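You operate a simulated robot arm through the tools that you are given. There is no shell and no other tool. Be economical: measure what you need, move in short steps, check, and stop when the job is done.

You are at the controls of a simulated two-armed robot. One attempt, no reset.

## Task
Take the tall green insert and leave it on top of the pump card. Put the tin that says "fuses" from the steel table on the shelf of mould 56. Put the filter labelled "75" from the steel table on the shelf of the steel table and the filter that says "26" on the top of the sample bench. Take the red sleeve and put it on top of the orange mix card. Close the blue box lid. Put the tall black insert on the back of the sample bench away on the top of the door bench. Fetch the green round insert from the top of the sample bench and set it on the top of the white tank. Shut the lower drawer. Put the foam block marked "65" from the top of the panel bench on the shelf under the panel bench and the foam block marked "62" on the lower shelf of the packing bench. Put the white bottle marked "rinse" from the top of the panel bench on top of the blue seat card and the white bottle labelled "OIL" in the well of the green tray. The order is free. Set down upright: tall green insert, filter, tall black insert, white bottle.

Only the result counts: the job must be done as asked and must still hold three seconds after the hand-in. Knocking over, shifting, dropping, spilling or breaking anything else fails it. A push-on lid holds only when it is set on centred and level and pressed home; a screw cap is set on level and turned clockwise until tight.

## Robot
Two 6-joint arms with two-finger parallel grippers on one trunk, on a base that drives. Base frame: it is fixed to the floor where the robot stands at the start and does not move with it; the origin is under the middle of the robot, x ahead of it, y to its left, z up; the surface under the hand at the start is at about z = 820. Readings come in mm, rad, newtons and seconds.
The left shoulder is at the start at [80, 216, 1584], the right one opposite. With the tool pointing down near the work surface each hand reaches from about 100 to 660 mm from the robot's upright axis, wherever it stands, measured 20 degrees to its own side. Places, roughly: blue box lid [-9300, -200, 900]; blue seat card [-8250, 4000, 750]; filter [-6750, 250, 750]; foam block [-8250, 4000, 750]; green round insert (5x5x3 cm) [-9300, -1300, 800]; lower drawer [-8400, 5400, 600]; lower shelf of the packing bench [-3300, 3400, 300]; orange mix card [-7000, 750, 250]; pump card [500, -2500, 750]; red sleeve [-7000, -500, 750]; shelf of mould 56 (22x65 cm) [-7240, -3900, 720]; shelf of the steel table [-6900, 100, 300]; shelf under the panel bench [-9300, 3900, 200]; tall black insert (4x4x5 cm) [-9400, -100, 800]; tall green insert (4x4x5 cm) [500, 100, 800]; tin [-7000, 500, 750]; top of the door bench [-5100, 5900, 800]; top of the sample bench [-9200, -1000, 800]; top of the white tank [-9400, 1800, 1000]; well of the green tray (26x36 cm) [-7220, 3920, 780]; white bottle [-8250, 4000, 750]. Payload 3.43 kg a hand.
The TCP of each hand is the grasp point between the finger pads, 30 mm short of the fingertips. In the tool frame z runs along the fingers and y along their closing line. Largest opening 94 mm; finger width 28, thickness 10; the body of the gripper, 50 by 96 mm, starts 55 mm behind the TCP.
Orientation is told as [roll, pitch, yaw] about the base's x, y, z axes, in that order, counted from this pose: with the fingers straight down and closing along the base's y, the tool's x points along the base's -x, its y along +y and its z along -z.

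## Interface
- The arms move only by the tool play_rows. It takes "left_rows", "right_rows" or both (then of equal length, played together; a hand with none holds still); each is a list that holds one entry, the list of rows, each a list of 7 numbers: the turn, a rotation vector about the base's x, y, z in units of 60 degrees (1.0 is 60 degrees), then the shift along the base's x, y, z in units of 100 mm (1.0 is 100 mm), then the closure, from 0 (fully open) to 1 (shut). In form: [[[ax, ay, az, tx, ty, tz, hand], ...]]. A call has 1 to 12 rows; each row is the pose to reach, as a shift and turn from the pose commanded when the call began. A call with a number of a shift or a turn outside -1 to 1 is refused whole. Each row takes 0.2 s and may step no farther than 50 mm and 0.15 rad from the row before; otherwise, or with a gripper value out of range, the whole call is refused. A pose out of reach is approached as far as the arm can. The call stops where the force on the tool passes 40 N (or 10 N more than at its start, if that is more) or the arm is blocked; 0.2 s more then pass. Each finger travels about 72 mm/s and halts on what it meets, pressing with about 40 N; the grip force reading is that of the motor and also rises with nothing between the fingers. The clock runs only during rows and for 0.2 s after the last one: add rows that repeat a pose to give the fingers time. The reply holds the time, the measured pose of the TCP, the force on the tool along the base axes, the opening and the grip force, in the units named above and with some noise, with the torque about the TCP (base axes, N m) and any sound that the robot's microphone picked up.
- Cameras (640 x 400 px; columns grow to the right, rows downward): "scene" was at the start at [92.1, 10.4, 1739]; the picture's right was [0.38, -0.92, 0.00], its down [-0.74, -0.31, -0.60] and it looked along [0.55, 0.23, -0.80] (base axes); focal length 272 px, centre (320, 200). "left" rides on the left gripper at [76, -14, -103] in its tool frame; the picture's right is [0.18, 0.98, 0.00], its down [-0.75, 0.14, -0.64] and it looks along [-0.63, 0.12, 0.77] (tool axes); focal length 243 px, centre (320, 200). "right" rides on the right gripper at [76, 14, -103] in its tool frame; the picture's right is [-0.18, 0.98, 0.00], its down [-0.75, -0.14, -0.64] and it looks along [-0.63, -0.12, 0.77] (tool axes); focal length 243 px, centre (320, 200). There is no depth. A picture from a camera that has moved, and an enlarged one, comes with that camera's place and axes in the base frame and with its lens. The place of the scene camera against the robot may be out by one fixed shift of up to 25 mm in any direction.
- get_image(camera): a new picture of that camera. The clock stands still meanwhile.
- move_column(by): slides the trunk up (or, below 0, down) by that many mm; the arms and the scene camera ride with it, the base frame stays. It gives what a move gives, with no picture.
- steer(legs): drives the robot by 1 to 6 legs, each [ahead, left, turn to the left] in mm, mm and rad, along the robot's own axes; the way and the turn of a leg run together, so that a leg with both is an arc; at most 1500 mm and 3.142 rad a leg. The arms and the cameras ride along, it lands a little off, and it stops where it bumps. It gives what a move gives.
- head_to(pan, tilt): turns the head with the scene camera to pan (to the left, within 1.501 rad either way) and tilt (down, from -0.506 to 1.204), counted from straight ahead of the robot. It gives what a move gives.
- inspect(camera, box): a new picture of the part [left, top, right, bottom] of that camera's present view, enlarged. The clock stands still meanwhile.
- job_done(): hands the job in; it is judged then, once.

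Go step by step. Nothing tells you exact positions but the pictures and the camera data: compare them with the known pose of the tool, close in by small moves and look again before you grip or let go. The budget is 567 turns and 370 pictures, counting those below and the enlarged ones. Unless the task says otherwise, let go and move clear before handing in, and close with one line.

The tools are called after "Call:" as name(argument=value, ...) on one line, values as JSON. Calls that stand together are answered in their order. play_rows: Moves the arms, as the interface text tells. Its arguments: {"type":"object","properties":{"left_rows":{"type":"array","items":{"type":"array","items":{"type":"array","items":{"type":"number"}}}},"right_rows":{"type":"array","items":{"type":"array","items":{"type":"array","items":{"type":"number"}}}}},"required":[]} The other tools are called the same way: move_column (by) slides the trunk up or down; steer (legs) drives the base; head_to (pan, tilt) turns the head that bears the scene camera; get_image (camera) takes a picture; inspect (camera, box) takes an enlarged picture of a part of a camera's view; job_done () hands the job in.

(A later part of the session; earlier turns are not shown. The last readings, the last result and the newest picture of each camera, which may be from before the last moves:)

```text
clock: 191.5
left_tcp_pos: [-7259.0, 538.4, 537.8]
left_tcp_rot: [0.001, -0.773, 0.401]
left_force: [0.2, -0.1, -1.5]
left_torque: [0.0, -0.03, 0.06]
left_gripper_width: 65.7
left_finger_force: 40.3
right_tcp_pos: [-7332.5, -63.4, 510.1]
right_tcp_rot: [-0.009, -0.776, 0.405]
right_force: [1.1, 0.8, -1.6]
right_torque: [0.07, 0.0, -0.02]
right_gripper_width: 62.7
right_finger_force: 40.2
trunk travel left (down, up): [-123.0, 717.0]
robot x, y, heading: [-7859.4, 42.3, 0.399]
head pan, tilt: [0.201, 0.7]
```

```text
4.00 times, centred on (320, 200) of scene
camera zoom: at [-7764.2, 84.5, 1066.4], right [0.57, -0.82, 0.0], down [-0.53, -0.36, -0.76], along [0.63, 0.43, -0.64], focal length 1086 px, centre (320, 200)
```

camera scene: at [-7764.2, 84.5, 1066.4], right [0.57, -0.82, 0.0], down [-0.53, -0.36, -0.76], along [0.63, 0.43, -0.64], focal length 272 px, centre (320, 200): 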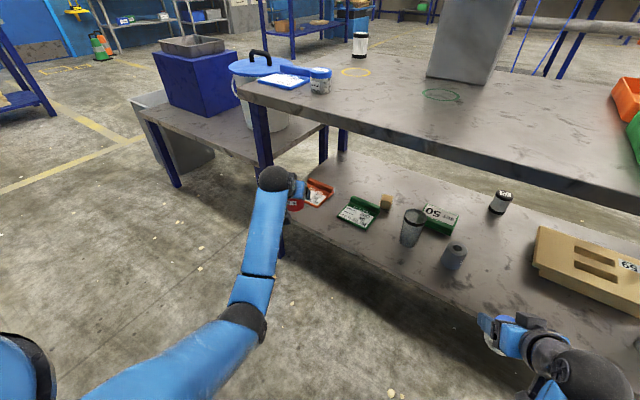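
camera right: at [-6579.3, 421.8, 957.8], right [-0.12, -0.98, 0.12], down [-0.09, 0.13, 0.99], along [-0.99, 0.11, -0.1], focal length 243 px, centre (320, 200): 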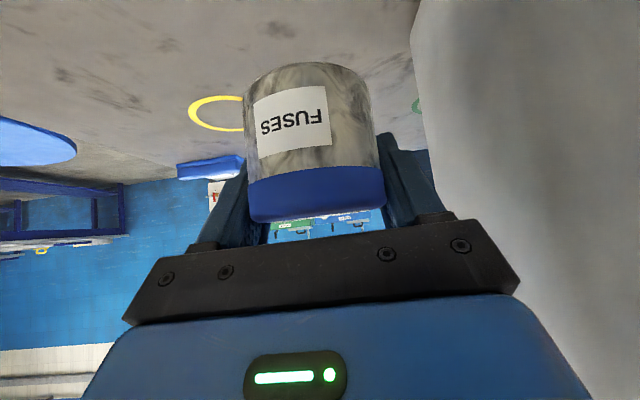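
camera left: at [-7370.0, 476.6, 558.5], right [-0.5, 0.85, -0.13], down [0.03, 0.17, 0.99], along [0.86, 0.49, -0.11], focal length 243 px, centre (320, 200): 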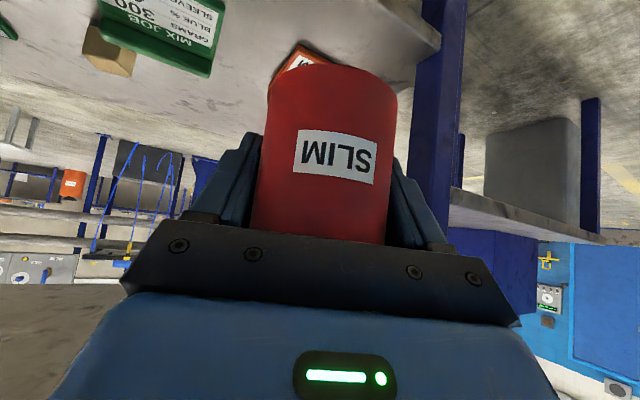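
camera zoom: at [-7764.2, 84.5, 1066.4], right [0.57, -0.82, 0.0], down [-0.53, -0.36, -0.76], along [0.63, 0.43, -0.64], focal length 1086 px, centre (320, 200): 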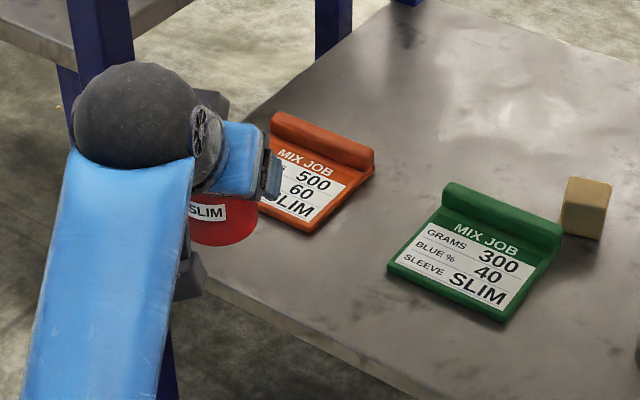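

Orange card centre about [-7045, 630]. I lower the left hand and drive in along the angled heading.

Call:
play_rows(left_rows=[[[0, 0, 0, 0, 0, -0.4, 0.8], [0, 0, 0, 0, 0, -0.8, 0.8], [0, 0, 0, 0, 0, -1.0, 0.8], [0, 0, 0, 0, 0, -1.0, 0.8]]])

Call:
steer(legs=[[150, 0, 0]])

Call:
get_image(camera="left")

Call:
get_image(camera="scene")

```text
clock: 192.5
left_tcp_pos: [-7257.8, 538.3, 436.2]
left_tcp_rot: [-0.001, -0.772, 0.402]
left_force: [0.1, 0.1, -1.6]
left_torque: [0.03, -0.05, 0.0]
left_gripper_width: 65.6
left_finger_force: 40.2
right_tcp_pos: [-7331.5, -64.5, 510.9]
right_tcp_rot: [-0.01, -0.778, 0.404]
right_force: [0.0, 0.3, -2.2]
right_torque: [0.0, -0.01, 0.01]
right_gripper_width: 63.0
right_finger_force: 39.8
trunk travel left (down, up): [-123.0, 717.0]
robot x, y, heading: [-7856.3, 39.1, 0.401]
head pan, tilt: [0.201, 0.7]
```

```text
clock: 193.8
left_tcp_pos: [-7123.4, 598.8, 435.5]
left_tcp_rot: [-0.001, -0.774, 0.405]
left_force: [0.3, -0.3, -1.7]
left_torque: [-0.01, -0.02, 0.01]
left_gripper_width: 65.7
left_finger_force: 40.2
right_tcp_pos: [-7193.5, -3.0, 509.5]
right_tcp_rot: [-0.007, -0.776, 0.408]
right_force: [-0.1, 0.6, -0.6]
right_torque: [0.0, -0.04, 0.02]
right_gripper_width: 62.7
right_finger_force: 40.1
trunk travel left (down, up): [-123.0, 717.0]
robot x, y, heading: [-7719.0, 101.7, 0.406]
head pan, tilt: [0.201, 0.7]
```

```text
311 pictures are left
camera left: at [-7233.7, 536.1, 456.3], right [-0.51, 0.85, -0.13], down [0.03, 0.17, 0.99], along [0.86, 0.5, -0.11], focal length 243 px, centre (320, 200)
```

left: 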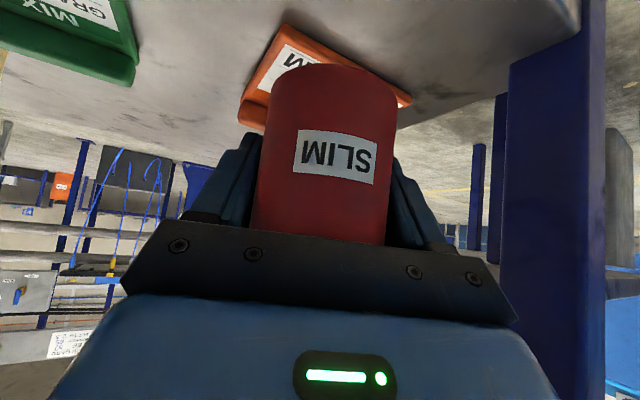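

```text
310 pictures are left
camera scene: at [-7626.4, 143.5, 1066.3], right [0.57, -0.82, 0.0], down [-0.53, -0.37, -0.76], along [0.63, 0.43, -0.65], focal length 272 px, centre (320, 200)
```

scene: 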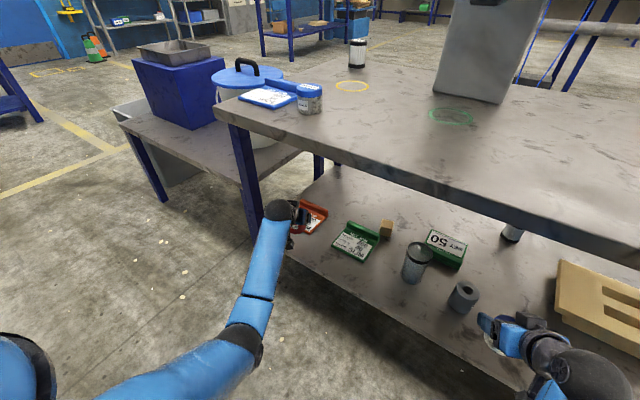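

Card axis-aligned, front edge x≈-7092, centre about [-7042, 635]. I raise the right hand a bit for clearance and move in the last 86 mm.

Call:
play_rows(right_rows=[[[0, 0, 0, 0, 0, 0.3, 0.8], [0, 0, 0, 0, 0, 0.6, 0.8], [0, 0, 0, 0, 0, 0.6, 0.8]]])

Call:
steer(legs=[[86, 0, -0.005]])

Call:
get_image(camera="left")

Call:
get_image(camera="scene")

```text
clock: 194.6
left_tcp_pos: [-7123.9, 599.0, 436.2]
left_tcp_rot: [-0.003, -0.775, 0.405]
left_force: [0.4, -0.8, -1.3]
left_torque: [0.04, -0.04, -0.01]
left_gripper_width: 65.6
left_finger_force: 40.0
right_tcp_pos: [-7170.5, -3.6, 565.5]
right_tcp_rot: [-0.009, -0.775, 0.408]
right_force: [0.8, -1.4, -1.0]
right_torque: [0.05, -0.02, 0.01]
right_gripper_width: 62.8
right_finger_force: 40.6
right hand out of reach, approached as far as the arm can: row 1, 2, 3
trunk travel left (down, up): [-123.0, 717.0]
robot x, y, heading: [-7715.1, 99.9, 0.408]
head pan, tilt: [0.201, 0.7]
```

```text
clock: 195.7
left_tcp_pos: [-7041.1, 629.8, 435.3]
left_tcp_rot: [-0.001, -0.773, 0.398]
left_force: [0.4, 0.8, -2.9]
left_torque: [0.04, -0.03, -0.02]
left_gripper_width: 65.5
left_finger_force: 39.7
right_tcp_pos: [-7091.2, 27.3, 563.4]
right_tcp_rot: [-0.011, -0.778, 0.404]
right_force: [0.8, -0.8, -0.4]
right_torque: [0.01, 0.01, -0.02]
right_gripper_width: 62.9
right_finger_force: 39.8
trunk travel left (down, up): [-123.0, 717.0]
robot x, y, heading: [-7637.8, 135.8, 0.4]
head pan, tilt: [0.201, 0.7]
```

```text
309 pictures are left
camera left: at [-7151.8, 567.4, 456.1], right [-0.5, 0.85, -0.13], down [0.03, 0.17, 0.99], along [0.86, 0.49, -0.11], focal length 243 px, centre (320, 200)
```

left: 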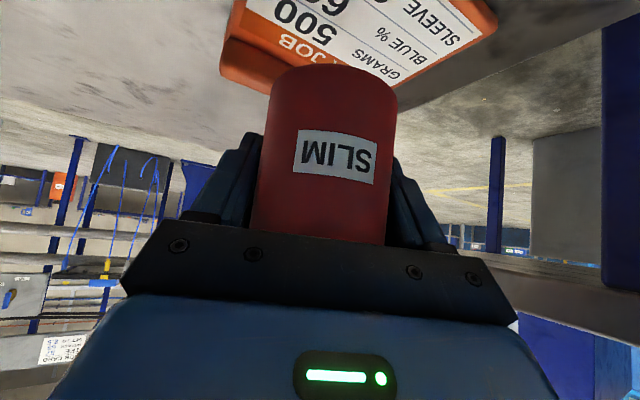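

```text
308 pictures are left
camera scene: at [-7546.3, 176.9, 1066.3], right [0.56, -0.83, 0.0], down [-0.53, -0.36, -0.76], along [0.63, 0.43, -0.65], focal length 272 px, centre (320, 200)
```

scene: 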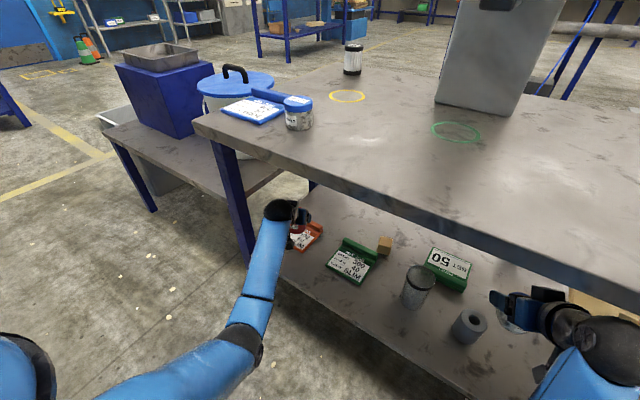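

Positioned over the card; lowering.

Call:
play_rows(left_rows=[[[0, 0, 0, 0, 0.04, -0.25, 0.8], [0, 0, 0, 0, 0.04, -0.45, 0.8], [0, 0, 0, 0, 0.04, -0.48, 0.8], [0, 0, 0, 0, 0.04, -0.51, 0.8], [0, 0, 0, 0, 0.04, -0.54, 0.8], [0, 0, 0, 0, 0.04, -0.54, 0.8]]])

Call:
get_image(camera="left")

```text
clock: 197.1
left_tcp_pos: [-7040.4, 633.3, 381.7]
left_tcp_rot: [-0.001, -0.772, 0.4]
left_force: [-0.1, -0.2, -0.8]
left_torque: [0.01, -0.05, -0.01]
left_gripper_width: 65.6
left_finger_force: 40.3
right_tcp_pos: [-7091.0, 27.2, 564.9]
right_tcp_rot: [-0.008, -0.777, 0.403]
right_force: [0.6, -0.1, -1.0]
right_torque: [-0.01, -0.04, -0.02]
right_gripper_width: 62.8
right_finger_force: 39.9
trunk travel left (down, up): [-123.0, 717.0]
robot x, y, heading: [-7641.5, 133.3, 0.394]
head pan, tilt: [0.201, 0.7]
```

```text
307 pictures are left
camera left: at [-7151.8, 570.9, 402.9], right [-0.5, 0.85, -0.13], down [0.03, 0.17, 0.99], along [0.86, 0.49, -0.11], focal length 243 px, centre (320, 200)
```

left: 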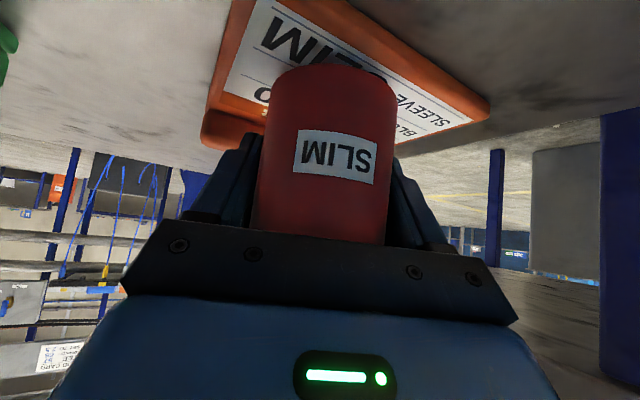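

Call:
play_rows(left_rows=[[[0, 0, 0, 0, 0, -0.02, 0.8], [0, 0, 0, 0, 0, -0.04, 0.8], [0, 0, 0, 0, 0, -0.06, 0.8], [0, 0, 0, 0, 0, -0.08, 0.8], [0, 0, 0, 0, 0, -0.1, 0.8]]])

```text
clock: 198.3
left_tcp_pos: [-7041.7, 634.1, 377.1]
left_tcp_rot: [0.0, -0.782, 0.398]
left_force: [-2.7, -3.0, 16.7]
left_torque: [-0.43, 0.65, 0.02]
left_gripper_width: 65.5
left_finger_force: 40.1
right_tcp_pos: [-7091.4, 27.6, 566.0]
right_tcp_rot: [-0.007, -0.782, 0.401]
right_force: [-0.1, 0.1, -0.7]
right_torque: [0.03, -0.05, 0.03]
right_gripper_width: 62.6
right_finger_force: 40.2
trunk travel left (down, up): [-123.0, 717.0]
robot x, y, heading: [-7639.3, 137.5, 0.4]
head pan, tilt: [0.201, 0.7]
```

Contact. I ease up, open, and withdraw along the approach line.

Call:
play_rows(left_rows=[[[0, 0, 0, 0, 0, 0.05, 0.8], [0, 0, 0, 0, 0, 0.05, 0.4], [0, 0, 0, 0, 0, 0.05, 0.0], [0, 0, 0, 0, 0, 0.05, 0.0], [0, 0, 0, -0.2, -0.08, 0.12, 0.0], [0, 0, 0, -0.55, -0.23, 0.3, 0.0], [0, 0, 0, -0.9, -0.38, 0.5, 0.0]]])

Call:
get_image(camera="left")

```text
clock: 199.9
left_tcp_pos: [-7131.7, 595.9, 422.9]
left_tcp_rot: [-0.003, -0.773, 0.401]
left_force: [-0.2, 0.3, 0.3]
left_torque: [0.01, 0.04, 0.0]
left_gripper_width: 94.1
left_finger_force: 0.1
right_tcp_pos: [-7091.3, 28.0, 566.1]
right_tcp_rot: [-0.008, -0.778, 0.405]
right_force: [0.2, -0.1, -1.7]
right_torque: [0.03, -0.04, -0.04]
right_gripper_width: 63.0
right_finger_force: 40.7
trunk travel left (down, up): [-123.0, 717.0]
robot x, y, heading: [-7638.5, 134.8, 0.397]
head pan, tilt: [0.201, 0.7]
```

```text
306 pictures are left
camera left: at [-7242.2, 533.2, 443.6], right [-0.5, 0.85, -0.13], down [0.03, 0.17, 0.99], along [0.86, 0.49, -0.11], focal length 243 px, centre (320, 200)
```

left: 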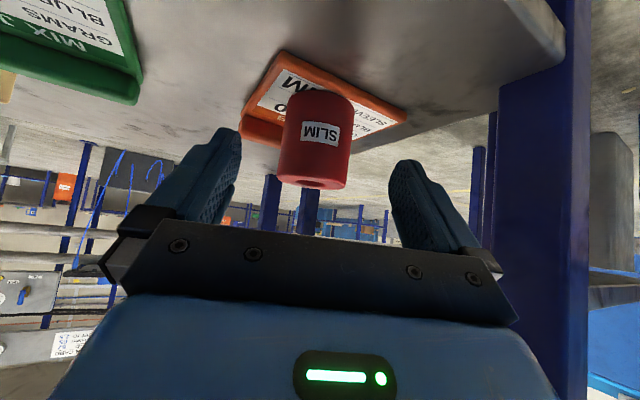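

The red sleeve stands on the orange mix card. Next filter "26": back out, raise, straighten up and level the left hand to vertical.

Call:
steer(legs=[[-320, 0, 0], [0, 0, -0.4]])

Call:
move_column(by=400)

Call:
move_column(by=160)

Call:
play_rows(left_rows=[[[0, 0.14, 0, 0, 0, 0, 0], [0, 0.28, 0, 0, 0, 0, 0], [0, 0.42, 0, 0, 0, 0, 0], [0, 0.56, 0, 0, 0, 0, 0], [0, 0.68, 0, 0, 0, 0, 0], [0, 0.738, 0, 0, 0, 0, 0], [0, 0.738, 0, 0, 0, 0, 0]]])

Call:
head_to(pan=0.1, tilt=0.7)

Call:
get_image(camera="scene")

```text
clock: 203.3
left_tcp_pos: [-7287.5, 234.9, 421.6]
left_tcp_rot: [0.001, -0.774, -0.004]
left_force: [0.4, -0.4, -0.4]
left_torque: [0.01, 0.02, 0.03]
left_gripper_width: 94.0
left_finger_force: 0.0
right_tcp_pos: [-7473.4, -303.9, 564.5]
right_tcp_rot: [-0.005, -0.777, 0.0]
right_force: [-0.6, 0.6, -1.4]
right_torque: [0.0, -0.01, 0.0]
right_gripper_width: 62.6
right_finger_force: 39.8
trunk travel left (down, up): [-123.0, 717.0]
robot x, y, heading: [-7936.3, 6.6, -0.003]
head pan, tilt: [0.201, 0.7]
```

```text
clock: 207.1
left_tcp_pos: [-7287.6, 234.1, 822.0]
left_tcp_rot: [-0.002, -0.774, -0.004]
left_force: [0.4, -0.7, 0.7]
left_torque: [0.05, -0.01, -0.02]
left_gripper_width: 94.0
left_finger_force: 0.1
right_tcp_pos: [-7472.5, -302.9, 964.7]
right_tcp_rot: [-0.01, -0.777, -0.002]
right_force: [0.1, 1.1, -1.5]
right_torque: [0.01, -0.01, 0.01]
right_gripper_width: 63.0
right_finger_force: 40.0
trunk travel left (down, up): [-523.0, 317.0]
robot x, y, heading: [-7936.1, 3.4, 0.002]
head pan, tilt: [0.201, 0.7]
```

```text
clock: 208.9
left_tcp_pos: [-7286.6, 234.5, 982.4]
left_tcp_rot: [0.0, -0.773, -0.003]
left_force: [0.0, 0.4, 0.1]
left_torque: [-0.01, 0.03, 0.01]
left_gripper_width: 93.9
left_finger_force: 0.1
right_tcp_pos: [-7473.8, -302.9, 1123.6]
right_tcp_rot: [-0.007, -0.778, 0.0]
right_force: [0.2, -0.5, -2.5]
right_torque: [-0.02, -0.04, 0.0]
right_gripper_width: 62.9
right_finger_force: 39.7
trunk travel left (down, up): [-683.0, 157.0]
robot x, y, heading: [-7931.7, 10.5, -0.005]
head pan, tilt: [0.201, 0.7]
```

```text
clock: 210.5
left_tcp_pos: [-7287.3, 234.0, 983.9]
left_tcp_rot: [-0.005, 0.001, -0.003]
left_force: [0.6, 0.6, 0.0]
left_torque: [0.0, -0.01, 0.01]
left_gripper_width: 93.9
left_finger_force: 0.0
right_tcp_pos: [-7473.5, -303.9, 1125.1]
right_tcp_rot: [-0.009, -0.778, 0.001]
right_force: [0.3, 0.3, -2.0]
right_torque: [-0.02, -0.08, -0.01]
right_gripper_width: 63.0
right_finger_force: 40.0
trunk travel left (down, up): [-683.0, 157.0]
robot x, y, heading: [-7934.8, 11.5, -0.003]
head pan, tilt: [0.201, 0.7]
```

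```text
clock: 211.2
left_tcp_pos: [-7286.3, 233.8, 983.0]
left_tcp_rot: [-0.003, -0.001, -0.001]
left_force: [0.4, 0.8, -0.2]
left_torque: [0.0, 0.0, -0.01]
left_gripper_width: 94.4
left_finger_force: 0.0
right_tcp_pos: [-7472.7, -303.5, 1124.3]
right_tcp_rot: [-0.009, -0.775, 0.0]
right_force: [-0.3, 0.3, -2.0]
right_torque: [-0.01, -0.01, -0.02]
right_gripper_width: 62.8
right_finger_force: 39.6
trunk travel left (down, up): [-683.0, 157.0]
robot x, y, heading: [-7935.2, 9.6, -0.005]
head pan, tilt: [0.099, 0.7]
```

```text
305 pictures are left
camera scene: at [-7826.4, -0.7, 1626.5], right [0.1, -1.0, 0.0], down [-0.64, -0.06, -0.76], along [0.76, 0.07, -0.64], focal length 272 px, centre (320, 200)
```

scene: 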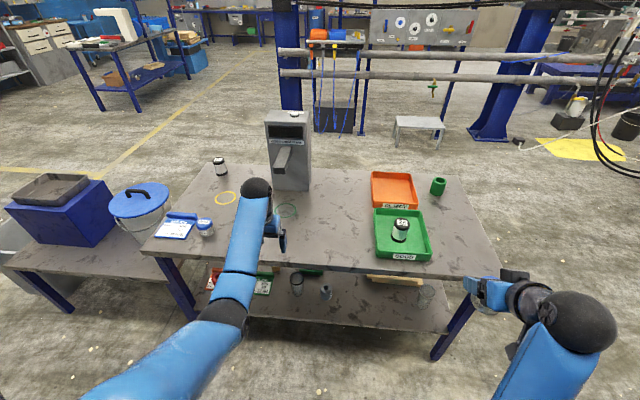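

Filter 26 about [-7050, -240]. Moving the left hand over it.

Call:
steer(legs=[[0, -474, 0.004], [190, 0, 0]])

Call:
get_image(camera="left")

```text
clock: 215.2
left_tcp_pos: [-7099.3, -244.1, 986.6]
left_tcp_rot: [-0.005, -0.005, -0.006]
left_force: [0.0, -0.7, 0.6]
left_torque: [0.01, 0.02, 0.01]
left_gripper_width: 93.9
left_finger_force: 0.0
right_tcp_pos: [-7289.5, -781.8, 1126.3]
right_tcp_rot: [-0.008, -0.78, -0.004]
right_force: [-0.3, 0.6, -0.5]
right_torque: [-0.02, -0.04, 0.0]
right_gripper_width: 63.0
right_finger_force: 40.0
trunk travel left (down, up): [-683.0, 157.0]
robot x, y, heading: [-7749.3, -468.2, -0.004]
head pan, tilt: [0.099, 0.7]
```

```text
304 pictures are left
camera left: at [-7176.5, -257.9, 1087.6], right [-0.18, 0.98, 0.0], down [0.75, 0.14, 0.64], along [0.63, 0.11, -0.77], focal length 243 px, centre (320, 200)
```

left: 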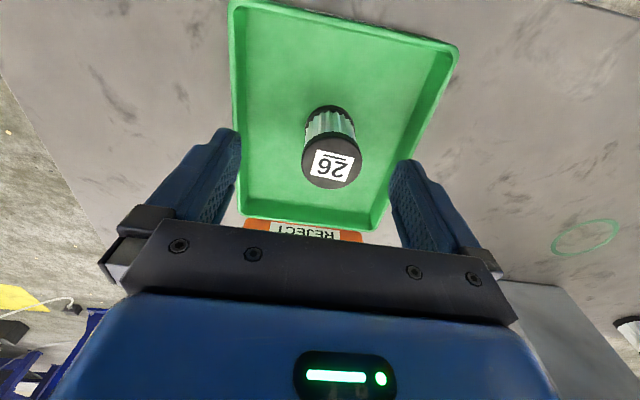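

Call:
play_rows(left_rows=[[[0, 0, 0, 0.4, 0.17, 0, 0], [0, 0, 0, 0.41, 0.17, -0.3, 0], [0, 0, 0, 0.41, 0.17, -0.5, 0], [0, 0, 0, 0.41, 0.17, -0.5, 0]]])

Call:
get_image(camera="left")

```text
clock: 216.2
left_tcp_pos: [-7055.0, -228.1, 932.4]
left_tcp_rot: [-0.003, 0.001, -0.006]
left_force: [-0.2, 0.3, 0.6]
left_torque: [0.02, 0.01, -0.02]
left_gripper_width: 94.0
left_finger_force: 0.0
right_tcp_pos: [-7284.9, -782.2, 1124.7]
right_tcp_rot: [-0.008, -0.776, -0.003]
right_force: [0.0, -0.2, -2.2]
right_torque: [0.03, -0.02, 0.0]
right_gripper_width: 62.8
right_finger_force: 39.4
trunk travel left (down, up): [-683.0, 157.0]
robot x, y, heading: [-7744.9, -465.3, -0.007]
head pan, tilt: [0.099, 0.7]
```

```text
303 pictures are left
camera left: at [-7131.8, -240.2, 1035.3], right [-0.18, 0.98, 0.0], down [0.75, 0.14, 0.64], along [0.63, 0.11, -0.77], focal length 243 px, centre (320, 200)
```

left: 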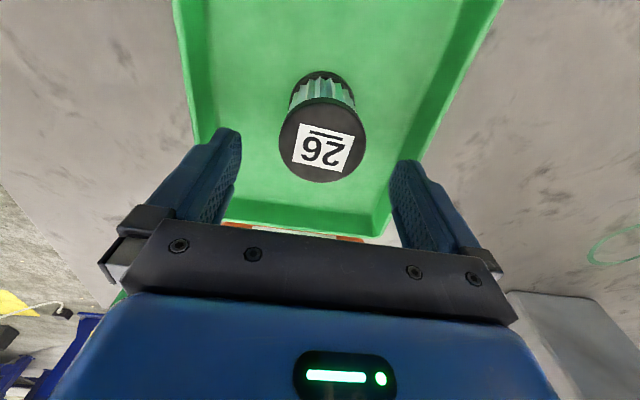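

Call:
play_rows(left_rows=[[[0, 0, 0, -0.05, 0.01, -0.4, 0], [0, 0, 0, -0.05, 0.01, -0.78, 0], [0, 0, 0, -0.05, 0.01, -0.78, 0.8], [0, 0, 0, -0.05, 0.01, -0.78, 0.8], [0, 0, 0, -0.05, 0.01, -0.78, 0.8], [0, 0, 0, -0.05, 0.01, -0.5, 0.8], [0, 0, 0, -0.05, 0.01, -0.1, 0.8], [0, 0, 0, -0.05, 0.01, 0.3, 0.8]]])

Call:
get_image(camera="left")

```text
clock: 218.0
left_tcp_pos: [-7062.8, -228.1, 964.2]
left_tcp_rot: [-0.003, 0.002, -0.004]
left_force: [-1.0, -0.7, -0.4]
left_torque: [-0.03, -0.01, 0.0]
left_gripper_width: 61.9
left_finger_force: 39.7
right_tcp_pos: [-7286.1, -781.4, 1123.8]
right_tcp_rot: [-0.007, -0.777, -0.003]
right_force: [0.8, -0.2, -1.1]
right_torque: [-0.03, -0.03, -0.02]
right_gripper_width: 62.9
right_finger_force: 40.0
trunk travel left (down, up): [-683.0, 157.0]
robot x, y, heading: [-7748.3, -464.7, -0.009]
head pan, tilt: [0.099, 0.7]
```

```text
302 pictures are left
camera left: at [-7139.0, -241.4, 1066.4], right [-0.18, 0.98, 0.0], down [0.76, 0.14, 0.64], along [0.63, 0.11, -0.77], focal length 243 px, centre (320, 200)
```

left: 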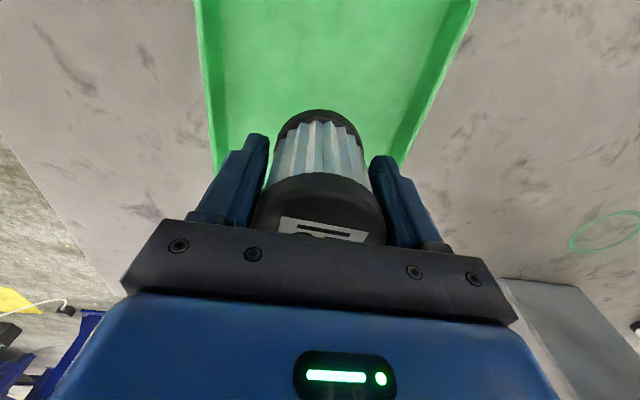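

Filter 26 held. I back off, turn to the sample bench and look at it.

Call:
steer(legs=[[-380, 0, 0], [0, 0, 3.14]])

Call:
head_to(pan=0.0, tilt=0.6)

Call:
get_image(camera="scene")

```text
clock: 227.9
left_tcp_pos: [-8791.1, -758.1, 963.7]
left_tcp_rot: [-0.003, -0.001, -3.069]
left_force: [0.9, 1.2, -0.6]
left_torque: [-0.02, -0.05, -0.02]
left_gripper_width: 62.2
left_finger_force: 40.2
right_tcp_pos: [-8611.2, -188.1, 1123.7]
right_tcp_rot: [-0.008, -0.776, -3.066]
right_force: [-0.8, -0.4, -2.0]
right_torque: [-0.01, 0.03, 0.04]
right_gripper_width: 62.8
right_finger_force: 39.9
trunk travel left (down, up): [-683.0, 157.0]
robot x, y, heading: [-8126.0, -470.1, -3.069]
head pan, tilt: [0.099, 0.7]
```

```text
clock: 228.6
left_tcp_pos: [-8792.1, -757.3, 964.9]
left_tcp_rot: [-0.004, -0.002, -3.071]
left_force: [0.3, 0.0, -1.0]
left_torque: [0.02, -0.04, 0.01]
left_gripper_width: 62.2
left_finger_force: 39.6
right_tcp_pos: [-8609.9, -188.1, 1124.7]
right_tcp_rot: [-0.007, -0.776, -3.066]
right_force: [-0.8, 0.3, -1.1]
right_torque: [0.01, -0.01, -0.01]
right_gripper_width: 63.1
right_finger_force: 40.1
trunk travel left (down, up): [-683.0, 157.0]
robot x, y, heading: [-8127.4, -468.4, -3.067]
head pan, tilt: [0.0, 0.6]
```

```text
301 pictures are left
camera scene: at [-8252.3, -491.5, 1635.0], right [-0.07, 1.0, 0.0], down [0.56, 0.04, -0.82], along [-0.82, -0.06, -0.57], focal length 272 px, centre (320, 200)
```

scene: 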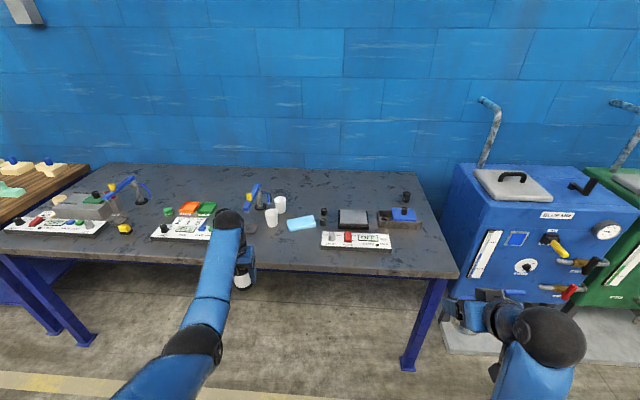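

Call:
inspect(camera="scene", box=[0, 165, 240, 275])

Call:
inspect(camera="scene", box=[220, 165, 460, 285])

```text
2.67 times, centred on (120, 220) of scene
camera zoom: at [-8252.3, -491.5, 1635.0], right [-0.07, 1.0, 0.0], down [0.56, 0.04, -0.82], along [-0.82, -0.06, -0.57], focal length 724 px, centre (853, 147)
```

zoom: 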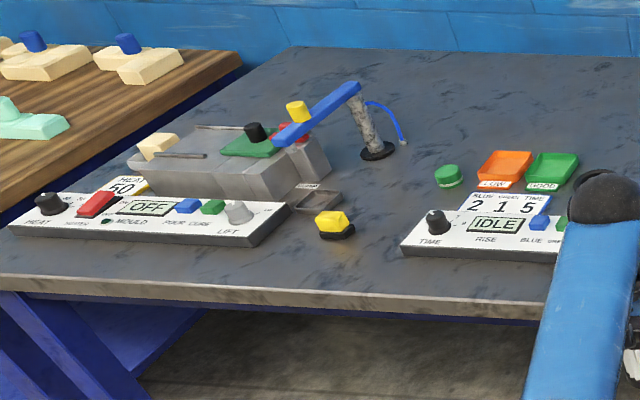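

```text
2.67 times, centred on (340, 225) of scene
camera zoom: at [-8252.3, -491.5, 1635.0], right [-0.07, 1.0, 0.0], down [0.56, 0.04, -0.82], along [-0.82, -0.06, -0.57], focal length 724 px, centre (267, 133)
```

zoom: 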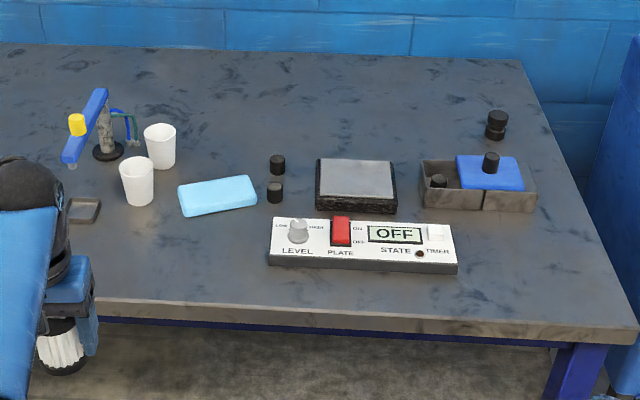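

I see the bench: tall waisted black insert at the back right, box with blue lid, green round disc left of the small trays. Filter 26 goes to the free spot about [-9070, -650].

Call:
steer(legs=[[0, 0, -0.0746], [200, -56, 0]])

Call:
get_image(camera="left")

Call:
get_image(camera="scene")

```text
clock: 230.7
left_tcp_pos: [-9009.2, -648.7, 965.1]
left_tcp_rot: [-0.003, -0.001, 3.136]
left_force: [0.1, -0.3, -0.7]
left_torque: [0.03, 0.03, -0.02]
left_gripper_width: 62.3
left_finger_force: 40.5
right_tcp_pos: [-8784.1, -96.4, 1125.3]
right_tcp_rot: [-0.007, -0.779, 3.141]
right_force: [0.8, -0.1, -1.1]
right_torque: [0.02, 0.01, -0.01]
right_gripper_width: 62.8
right_finger_force: 40.1
trunk travel left (down, up): [-683.0, 157.0]
robot x, y, heading: [-8328.4, -409.2, 3.138]
head pan, tilt: [0.0, 0.6]
```

```text
298 pictures are left
camera left: at [-8932.9, -636.7, 1067.8], right [0.18, -0.98, 0.0], down [-0.75, -0.14, 0.64], along [-0.63, -0.11, -0.77], focal length 243 px, centre (320, 200)
```

left: 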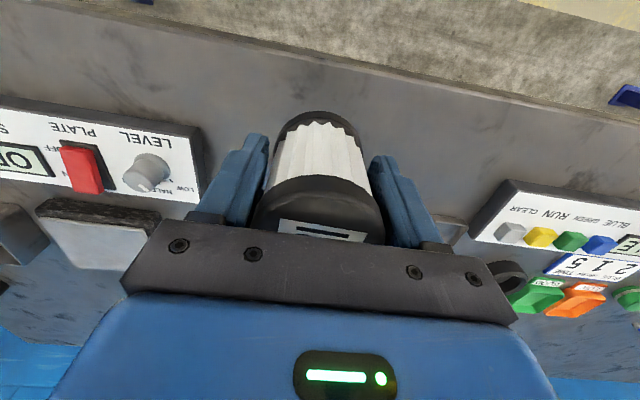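

```text
297 pictures are left
camera scene: at [-8448.6, -427.6, 1635.5], right [0.01, 1.0, 0.0], down [0.56, 0.0, -0.83], along [-0.83, 0.01, -0.56], focal length 272 px, centre (320, 200)
```

scene: 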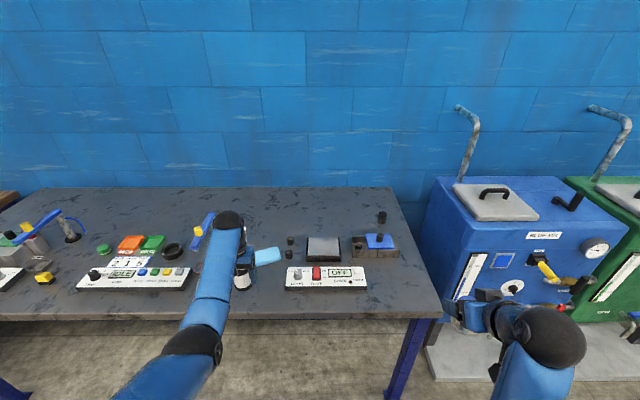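

Spot is clear (panels at y>-544 and y<-878). Moving over and down.

Call:
play_rows(left_rows=[[[0, 0, 0, -0.3, -0.1, 0, 0.8], [0, 0, 0, -0.6, -0.2, -0.2, 0.8], [0, 0, 0, -0.6, -0.2, -0.5, 0.8], [0, 0, 0, -0.6, -0.2, -0.7, 0.8], [0, 0, 0, -0.6, -0.2, -0.75, 0.8], [0, 0, 0, -0.6, -0.2, -0.8, 0.8], [0, 0, 0, -0.6, -0.2, -0.83, 0.8], [0, 0, 0, -0.6, -0.2, -0.86, 0.8], [0, 0, 0, -0.6, -0.2, -0.86, 0.8]]])

Call:
get_image(camera="left")

```text
clock: 232.7
left_tcp_pos: [-9042.4, -666.4, 891.8]
left_tcp_rot: [-0.004, 0.0, 3.135]
left_force: [0.5, 0.3, -0.3]
left_torque: [0.04, -0.01, 0.02]
left_gripper_width: 62.1
left_finger_force: 39.8
left hand out of reach, approached as far as the arm can: row 2, 3, 4, 5, 6, 7, 8, 9
right_tcp_pos: [-8789.0, -94.5, 1124.1]
right_tcp_rot: [-0.009, -0.777, 3.138]
right_force: [1.0, 0.8, -0.7]
right_torque: [0.0, -0.01, 0.0]
right_gripper_width: 62.9
right_finger_force: 40.4
trunk travel left (down, up): [-683.0, 157.0]
robot x, y, heading: [-8325.7, -408.2, 3.133]
head pan, tilt: [0.0, 0.6]
```

```text
296 pictures are left
camera left: at [-8966.2, -652.5, 994.6], right [0.18, -0.98, 0.0], down [-0.75, -0.14, 0.64], along [-0.63, -0.11, -0.77], focal length 243 px, centre (320, 200)
```

left: 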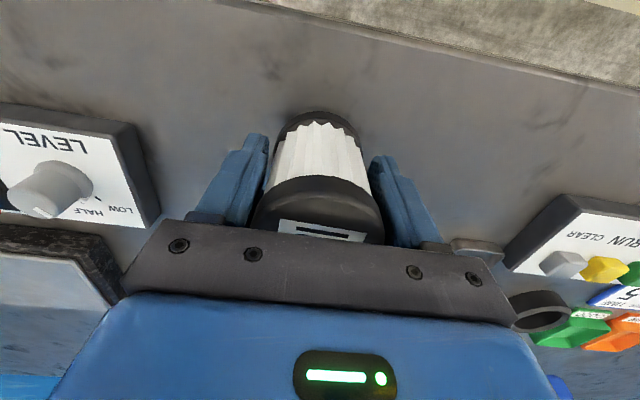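

Near reach limit; I pull the hand in a little and drive the base forward instead.

Call:
play_rows(left_rows=[[[0, 0, 0, 0.4, 0, 0.2, 0.8], [0, 0, 0, 0.6, 0, 0.2, 0.8], [0, 0, 0, 0.6, 0, 0.2, 0.8]]])

Call:
steer(legs=[[90, 0, 0]])

```text
clock: 233.5
left_tcp_pos: [-8981.1, -666.0, 908.4]
left_tcp_rot: [-0.001, 0.001, 3.135]
left_force: [0.4, 0.7, -1.2]
left_torque: [-0.03, 0.0, -0.01]
left_gripper_width: 61.8
left_finger_force: 40.6
right_tcp_pos: [-8788.2, -94.8, 1124.8]
right_tcp_rot: [-0.006, -0.777, 3.137]
right_force: [-1.3, -0.4, -1.3]
right_torque: [-0.02, 0.04, -0.02]
right_gripper_width: 63.1
right_finger_force: 40.2
trunk travel left (down, up): [-683.0, 157.0]
robot x, y, heading: [-8326.9, -412.4, 3.134]
head pan, tilt: [0.0, 0.6]
```

```text
clock: 234.6
left_tcp_pos: [-9068.0, -665.2, 911.8]
left_tcp_rot: [-0.004, -0.003, 3.137]
left_force: [0.4, -0.3, -1.2]
left_torque: [0.0, -0.01, -0.04]
left_gripper_width: 61.5
left_finger_force: 40.6
right_tcp_pos: [-8873.5, -95.8, 1126.6]
right_tcp_rot: [-0.01, -0.782, 3.138]
right_force: [-0.2, -1.3, -0.4]
right_torque: [0.0, 0.04, 0.0]
right_gripper_width: 62.6
right_finger_force: 39.9
trunk travel left (down, up): [-683.0, 157.0]
robot x, y, heading: [-8417.8, -408.3, 3.134]
head pan, tilt: [0.0, 0.6]
```

Call:
play_rows(left_rows=[[[0, 0, 0, 0, 0, -0.2, 0.8], [0, 0, 0, 0, 0, -0.3, 0.8], [0, 0, 0, 0, 0, -0.34, 0.8], [0, 0, 0, 0, 0, -0.37, 0.8], [0, 0, 0, 0, 0, -0.4, 0.8], [0, 0, 0, 0, 0, -0.42, 0.8], [0, 0, 0, 0, 0, -0.44, 0.8]]])

Call:
get_image(camera="left")

```text
clock: 236.2
left_tcp_pos: [-9073.4, -663.7, 866.1]
left_tcp_rot: [-0.002, 0.0, 3.138]
left_force: [-0.1, 0.2, 0.0]
left_torque: [-0.02, -0.03, -0.01]
left_gripper_width: 61.8
left_finger_force: 39.9
right_tcp_pos: [-8877.9, -94.4, 1124.6]
right_tcp_rot: [-0.009, -0.779, 3.137]
right_force: [-0.4, 0.0, -1.5]
right_torque: [0.01, 0.05, 0.0]
right_gripper_width: 62.6
right_finger_force: 40.0
trunk travel left (down, up): [-683.0, 157.0]
robot x, y, heading: [-8416.3, -408.9, 3.132]
head pan, tilt: [0.0, 0.6]
```

```text
295 pictures are left
camera left: at [-8996.2, -651.6, 968.9], right [0.18, -0.98, 0.0], down [-0.75, -0.14, 0.64], along [-0.63, -0.11, -0.77], focal length 243 px, centre (320, 200)
```

left: 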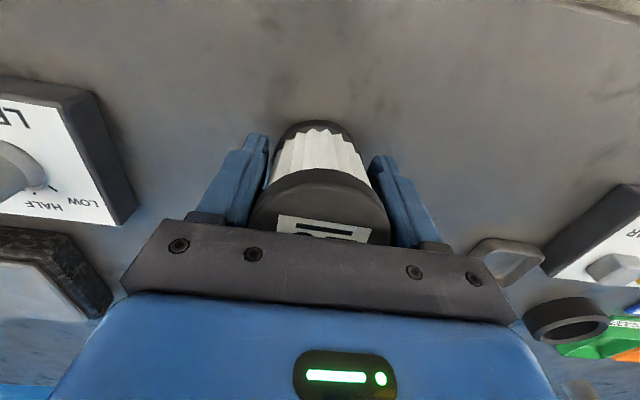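

Call:
play_rows(left_rows=[[[0, 0, 0, 0, 0, -0.02, 0.8], [0, 0, 0, 0, 0, -0.04, 0.8], [0, 0, 0, 0, 0, -0.06, 0.8]]])

Call:
inspect(camera="left", box=[220, 90, 420, 250])

```text
clock: 237.0
left_tcp_pos: [-9072.4, -664.2, 866.4]
left_tcp_rot: [0.0, -0.011, 3.136]
left_force: [-2.1, -2.1, 30.2]
left_torque: [-0.03, -0.43, 0.01]
left_gripper_width: 61.9
left_finger_force: 39.9
right_tcp_pos: [-8874.6, -93.4, 1125.5]
right_tcp_rot: [-0.006, -0.78, 3.137]
right_force: [0.3, -0.2, -1.5]
right_torque: [0.01, 0.01, 0.03]
right_gripper_width: 63.0
right_finger_force: 39.8
trunk travel left (down, up): [-683.0, 157.0]
robot x, y, heading: [-8417.4, -409.2, 3.134]
head pan, tilt: [0.0, 0.6]
```

```text
2.50 times, centred on (320, 170) of left
camera zoom: at [-8994.9, -651.2, 967.9], right [0.18, -0.98, 0.0], down [-0.75, -0.14, 0.65], along [-0.64, -0.11, -0.76], focal length 606 px, centre (320, 275)
```

zoom: 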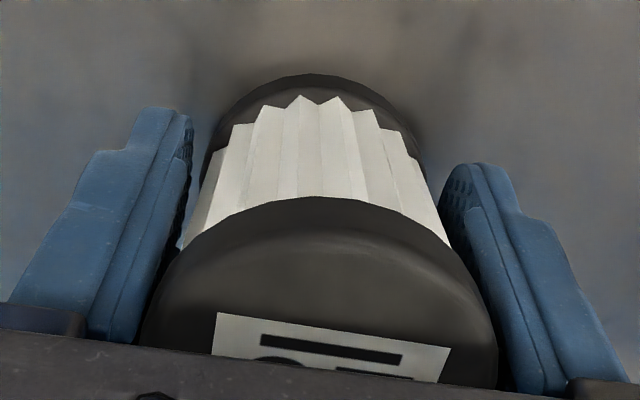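

Contact with the bench. Easing off, releasing, rising.

Call:
play_rows(left_rows=[[[0, 0, 0, 0, 0, 0.06, 0.8], [0, 0, 0, 0, 0, 0.06, 0.4], [0, 0, 0, 0, 0, 0.06, 0.0], [0, 0, 0, 0, 0, 0.06, 0.0], [0, 0, 0, 0, 0, 0.4, 0.0], [0, 0, 0, 0, 0, 0.7, 0.0], [0, 0, 0, 0, 0, 1.0, 0.0]]])

Call:
get_image(camera="left")

```text
clock: 238.6
left_tcp_pos: [-9071.1, -664.0, 961.0]
left_tcp_rot: [0.0, 0.002, 3.138]
left_force: [-0.6, 0.0, 0.8]
left_torque: [0.0, -0.03, 0.0]
left_gripper_width: 94.0
left_finger_force: 0.1
right_tcp_pos: [-8876.5, -95.4, 1124.4]
right_tcp_rot: [-0.007, -0.775, 3.138]
right_force: [-0.5, -0.6, -1.1]
right_torque: [-0.01, 0.01, 0.01]
right_gripper_width: 62.9
right_finger_force: 39.9
trunk travel left (down, up): [-683.0, 157.0]
robot x, y, heading: [-8415.0, -410.4, 3.133]
head pan, tilt: [0.0, 0.6]
```

```text
293 pictures are left
camera left: at [-8995.4, -651.3, 1064.4], right [0.18, -0.98, 0.0], down [-0.76, -0.14, 0.64], along [-0.63, -0.11, -0.77], focal length 243 px, centre (320, 200)
```

left: 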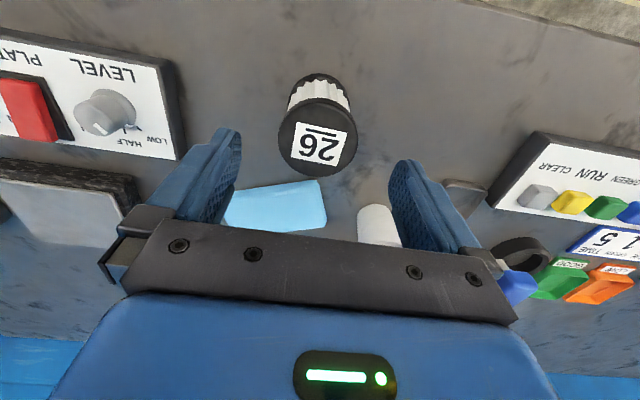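

Filter 26 stands on the sample bench. Now the tin to mould 56: I back off, turn to face -y and look.

Call:
steer(legs=[[-400, 0, 0], [0, 0, 1.58], [600, 0, 0]])

Call:
head_to(pan=0.2, tilt=0.4)

Call:
get_image(camera="scene")

```text
clock: 247.9
left_tcp_pos: [-7743.4, -1666.0, 962.5]
left_tcp_rot: [-0.004, 0.001, -1.553]
left_force: [0.6, -0.5, 0.1]
left_torque: [-0.04, -0.06, 0.01]
left_gripper_width: 94.2
left_finger_force: 0.1
right_tcp_pos: [-8318.0, -1486.5, 1123.8]
right_tcp_rot: [-0.008, -0.778, -1.551]
right_force: [0.4, -0.2, -1.2]
right_torque: [0.0, -0.03, 0.0]
right_gripper_width: 62.6
right_finger_force: 40.0
trunk travel left (down, up): [-683.0, 157.0]
robot x, y, heading: [-8009.9, -1021.4, -1.557]
head pan, tilt: [0.0, 0.6]
```

```text
clock: 248.7
left_tcp_pos: [-7743.2, -1666.9, 960.9]
left_tcp_rot: [-0.001, 0.003, -1.554]
left_force: [-0.5, 0.4, 0.7]
left_torque: [0.01, 0.02, 0.02]
left_gripper_width: 93.9
left_finger_force: 0.1
right_tcp_pos: [-8317.6, -1487.2, 1123.9]
right_tcp_rot: [-0.009, -0.777, -1.55]
right_force: [0.4, 0.2, -0.8]
right_torque: [-0.02, 0.04, 0.0]
right_gripper_width: 63.0
right_finger_force: 40.0
trunk travel left (down, up): [-683.0, 157.0]
robot x, y, heading: [-8014.3, -1019.4, -1.555]
head pan, tilt: [0.201, 0.4]
```

```text
292 pictures are left
camera scene: at [-7999.9, -1157.4, 1653.2], right [-0.98, -0.21, 0.0], down [-0.08, 0.38, -0.92], along [0.2, -0.9, -0.39], focal length 272 px, centre (320, 200)
```

scene: 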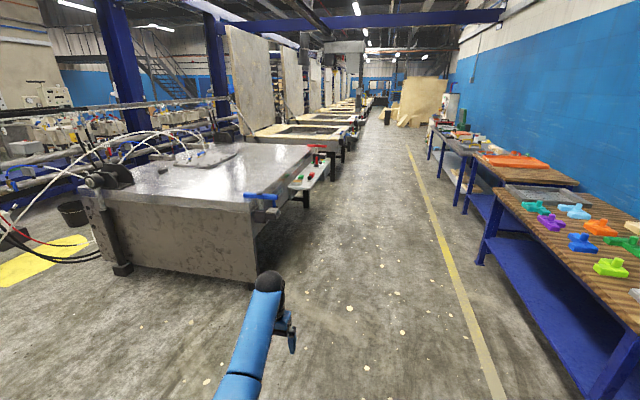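

Call:
inspect(camera="scene", box=[200, 110, 400, 235])

```text
3.20 times, centred on (300, 172) of scene
camera zoom: at [-7999.9, -1157.4, 1653.2], right [-0.98, -0.21, 0.0], down [-0.08, 0.38, -0.92], along [0.2, -0.9, -0.39], focal length 869 px, centre (384, 288)
```

zoom: 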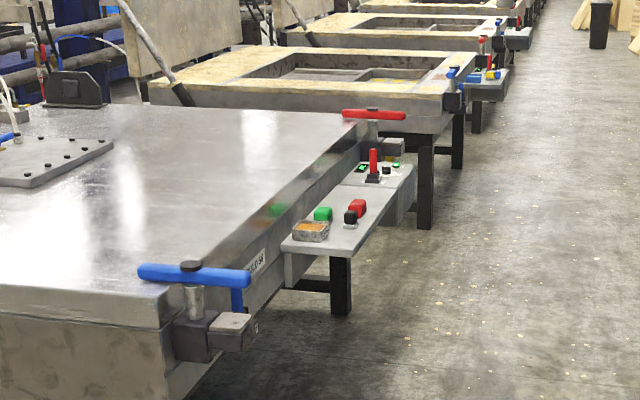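

The shelf of mould 56 is on the aisle side with free room in the middle. I drive down the aisle and turn to face it.

Call:
steer(legs=[[1280, -100, 0], [1280, -100, 0], [0, 0, 1.555]])

Call:
head_to(pan=-0.3, tilt=0.6)

Call:
get_image(camera="scene")

```text
clock: 264.9
left_tcp_pos: [-7557.3, -3353.8, 961.4]
left_tcp_rot: [-0.002, 0.0, -0.06]
left_force: [1.1, 0.5, -0.6]
left_torque: [-0.02, 0.03, 0.02]
left_gripper_width: 93.9
left_finger_force: 0.0
right_tcp_pos: [-7782.5, -3913.1, 1125.0]
right_tcp_rot: [-0.008, -0.776, -0.059]
right_force: [-0.4, -0.1, -1.5]
right_torque: [0.06, -0.01, -0.03]
right_gripper_width: 62.9
right_finger_force: 39.8
trunk travel left (down, up): [-683.0, 157.0]
robot x, y, heading: [-8228.0, -3576.0, -0.064]
head pan, tilt: [0.201, 0.4]
```

```text
clock: 265.8
left_tcp_pos: [-7558.5, -3353.5, 961.8]
left_tcp_rot: [-0.002, -0.001, -0.06]
left_force: [0.1, 0.7, -0.1]
left_torque: [-0.01, -0.02, -0.04]
left_gripper_width: 94.4
left_finger_force: 0.1
right_tcp_pos: [-7783.7, -3913.4, 1125.9]
right_tcp_rot: [-0.008, -0.777, -0.057]
right_force: [0.5, 0.2, -1.2]
right_torque: [0.03, -0.02, 0.05]
right_gripper_width: 62.8
right_finger_force: 40.1
trunk travel left (down, up): [-683.0, 157.0]
robot x, y, heading: [-8230.1, -3573.6, -0.057]
head pan, tilt: [-0.3, 0.6]
```

```text
290 pictures are left
camera scene: at [-8119.0, -3625.0, 1635.1], right [-0.35, -0.94, 0.0], down [-0.53, 0.2, -0.83], along [0.77, -0.29, -0.56], focal length 272 px, centre (320, 200)
```

scene: 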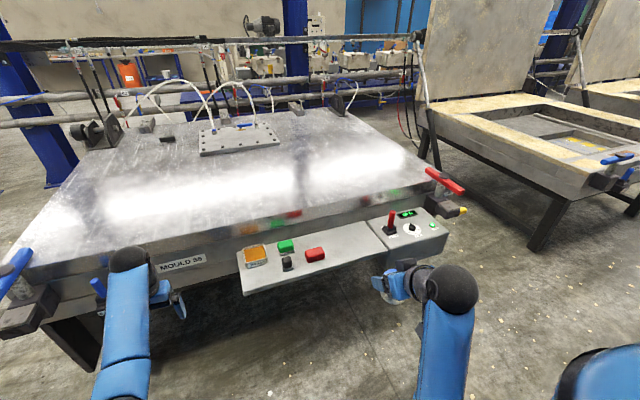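

Call:
inspect(camera="scene", box=[140, 190, 460, 300])

```text
2.00 times, centred on (300, 245) of scene
camera zoom: at [-8119.0, -3625.0, 1635.1], right [-0.35, -0.94, 0.0], down [-0.53, 0.2, -0.83], along [0.77, -0.29, -0.56], focal length 543 px, centre (360, 110)
```

zoom: 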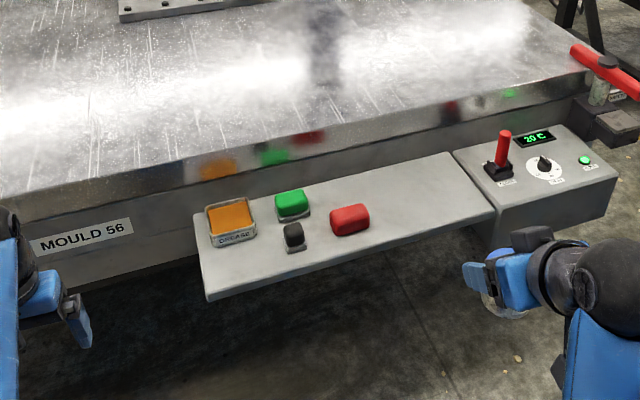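

Mould 56 confirmed; free room on its shelf about [-7270, -4070]. I extend the right hand, pull in the left and line up.

Call:
steer(legs=[[0, -182, 0.058]])

Call:
play_rows(left_rows=[[[0, 0, 0, -0.45, 0, 0.3, 0], [0, 0, 0, -0.9, 0, 0.6, 0], [0, 0, 0, -1.0, 0, 1.0, 0], [0, 0, 0, -1.0, 0, 1.0, 0]]], right_rows=[[[0, 0, 0, 0.3, 0, -0.3, 0.8], [0, 0, 0, 0.6, 0, -0.6, 0.8], [0, 0, 0, 0.9, 0, -1.0, 0.8], [0, 0, 0, 1.0, 0, -1.0, 0.8]]])

Call:
play_rows(left_rows=[[[0, 0, 0, -0.45, 0, 0.0, 0], [0, 0, 0, -0.9, 0, 0.0, 0], [0, 0, 0, -1.0, 0, 0.0, 0], [0, 0, 0, -1.0, 0, 0.0, 0]]], right_rows=[[[0, 0, 0, 0.3, 0, -0.3, 0.8], [0, 0, 0, 0.6, 0, -0.6, 0.8], [0, 0, 0, 0.9, 0, -1.0, 0.8], [0, 0, 0, 1.0, 0, -1.0, 0.8]]])

Call:
get_image(camera="right")

```text
clock: 267.4
left_tcp_pos: [-7577.1, -3498.4, 961.1]
left_tcp_rot: [-0.005, 0.001, -0.001]
left_force: [0.3, 0.7, 0.0]
left_torque: [-0.01, -0.01, 0.02]
left_gripper_width: 94.3
left_finger_force: 0.0
right_tcp_pos: [-7770.8, -4068.8, 1125.5]
right_tcp_rot: [-0.012, -0.778, 0.002]
right_force: [0.5, 0.7, -1.5]
right_torque: [-0.03, -0.03, -0.04]
right_gripper_width: 62.8
right_finger_force: 40.2
trunk travel left (down, up): [-683.0, 157.0]
robot x, y, heading: [-8232.3, -3761.4, -0.006]
head pan, tilt: [-0.3, 0.6]
```

```text
refused: row 1 steps farther than a row can; nothing moved
```

```text
clock: 268.4
left_tcp_pos: [-7659.9, -3501.7, 937.5]
left_tcp_rot: [-0.001, 0.0, -0.003]
left_force: [0.3, -0.3, -0.5]
left_torque: [0.04, 0.0, 0.0]
left_gripper_width: 94.1
left_finger_force: 0.2
left hand out of reach, approached as far as the arm can: row 2, 3, 4
right_tcp_pos: [-7670.4, -4073.0, 1026.7]
right_tcp_rot: [-0.009, -0.777, 0.001]
right_force: [-0.1, -0.9, -0.8]
right_torque: [0.02, -0.02, 0.04]
right_gripper_width: 62.8
right_finger_force: 40.0
trunk travel left (down, up): [-683.0, 157.0]
robot x, y, heading: [-8232.9, -3761.8, -0.005]
head pan, tilt: [-0.3, 0.6]
```

```text
288 pictures are left
camera right: at [-7794.5, -4057.6, 1045.9], right [0.14, 0.98, 0.12], down [0.09, -0.14, 0.99], along [0.99, -0.12, -0.1], focal length 243 px, centre (320, 200)
```

right: 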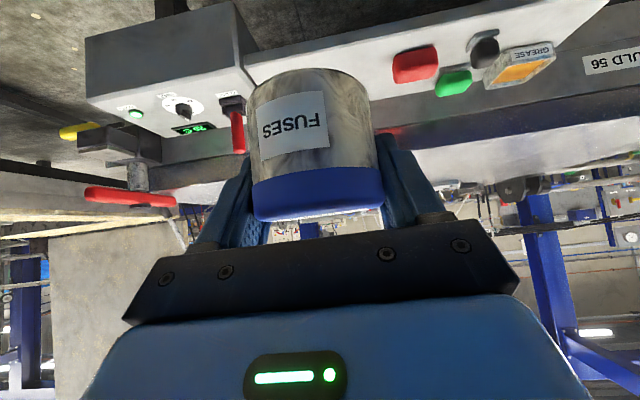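

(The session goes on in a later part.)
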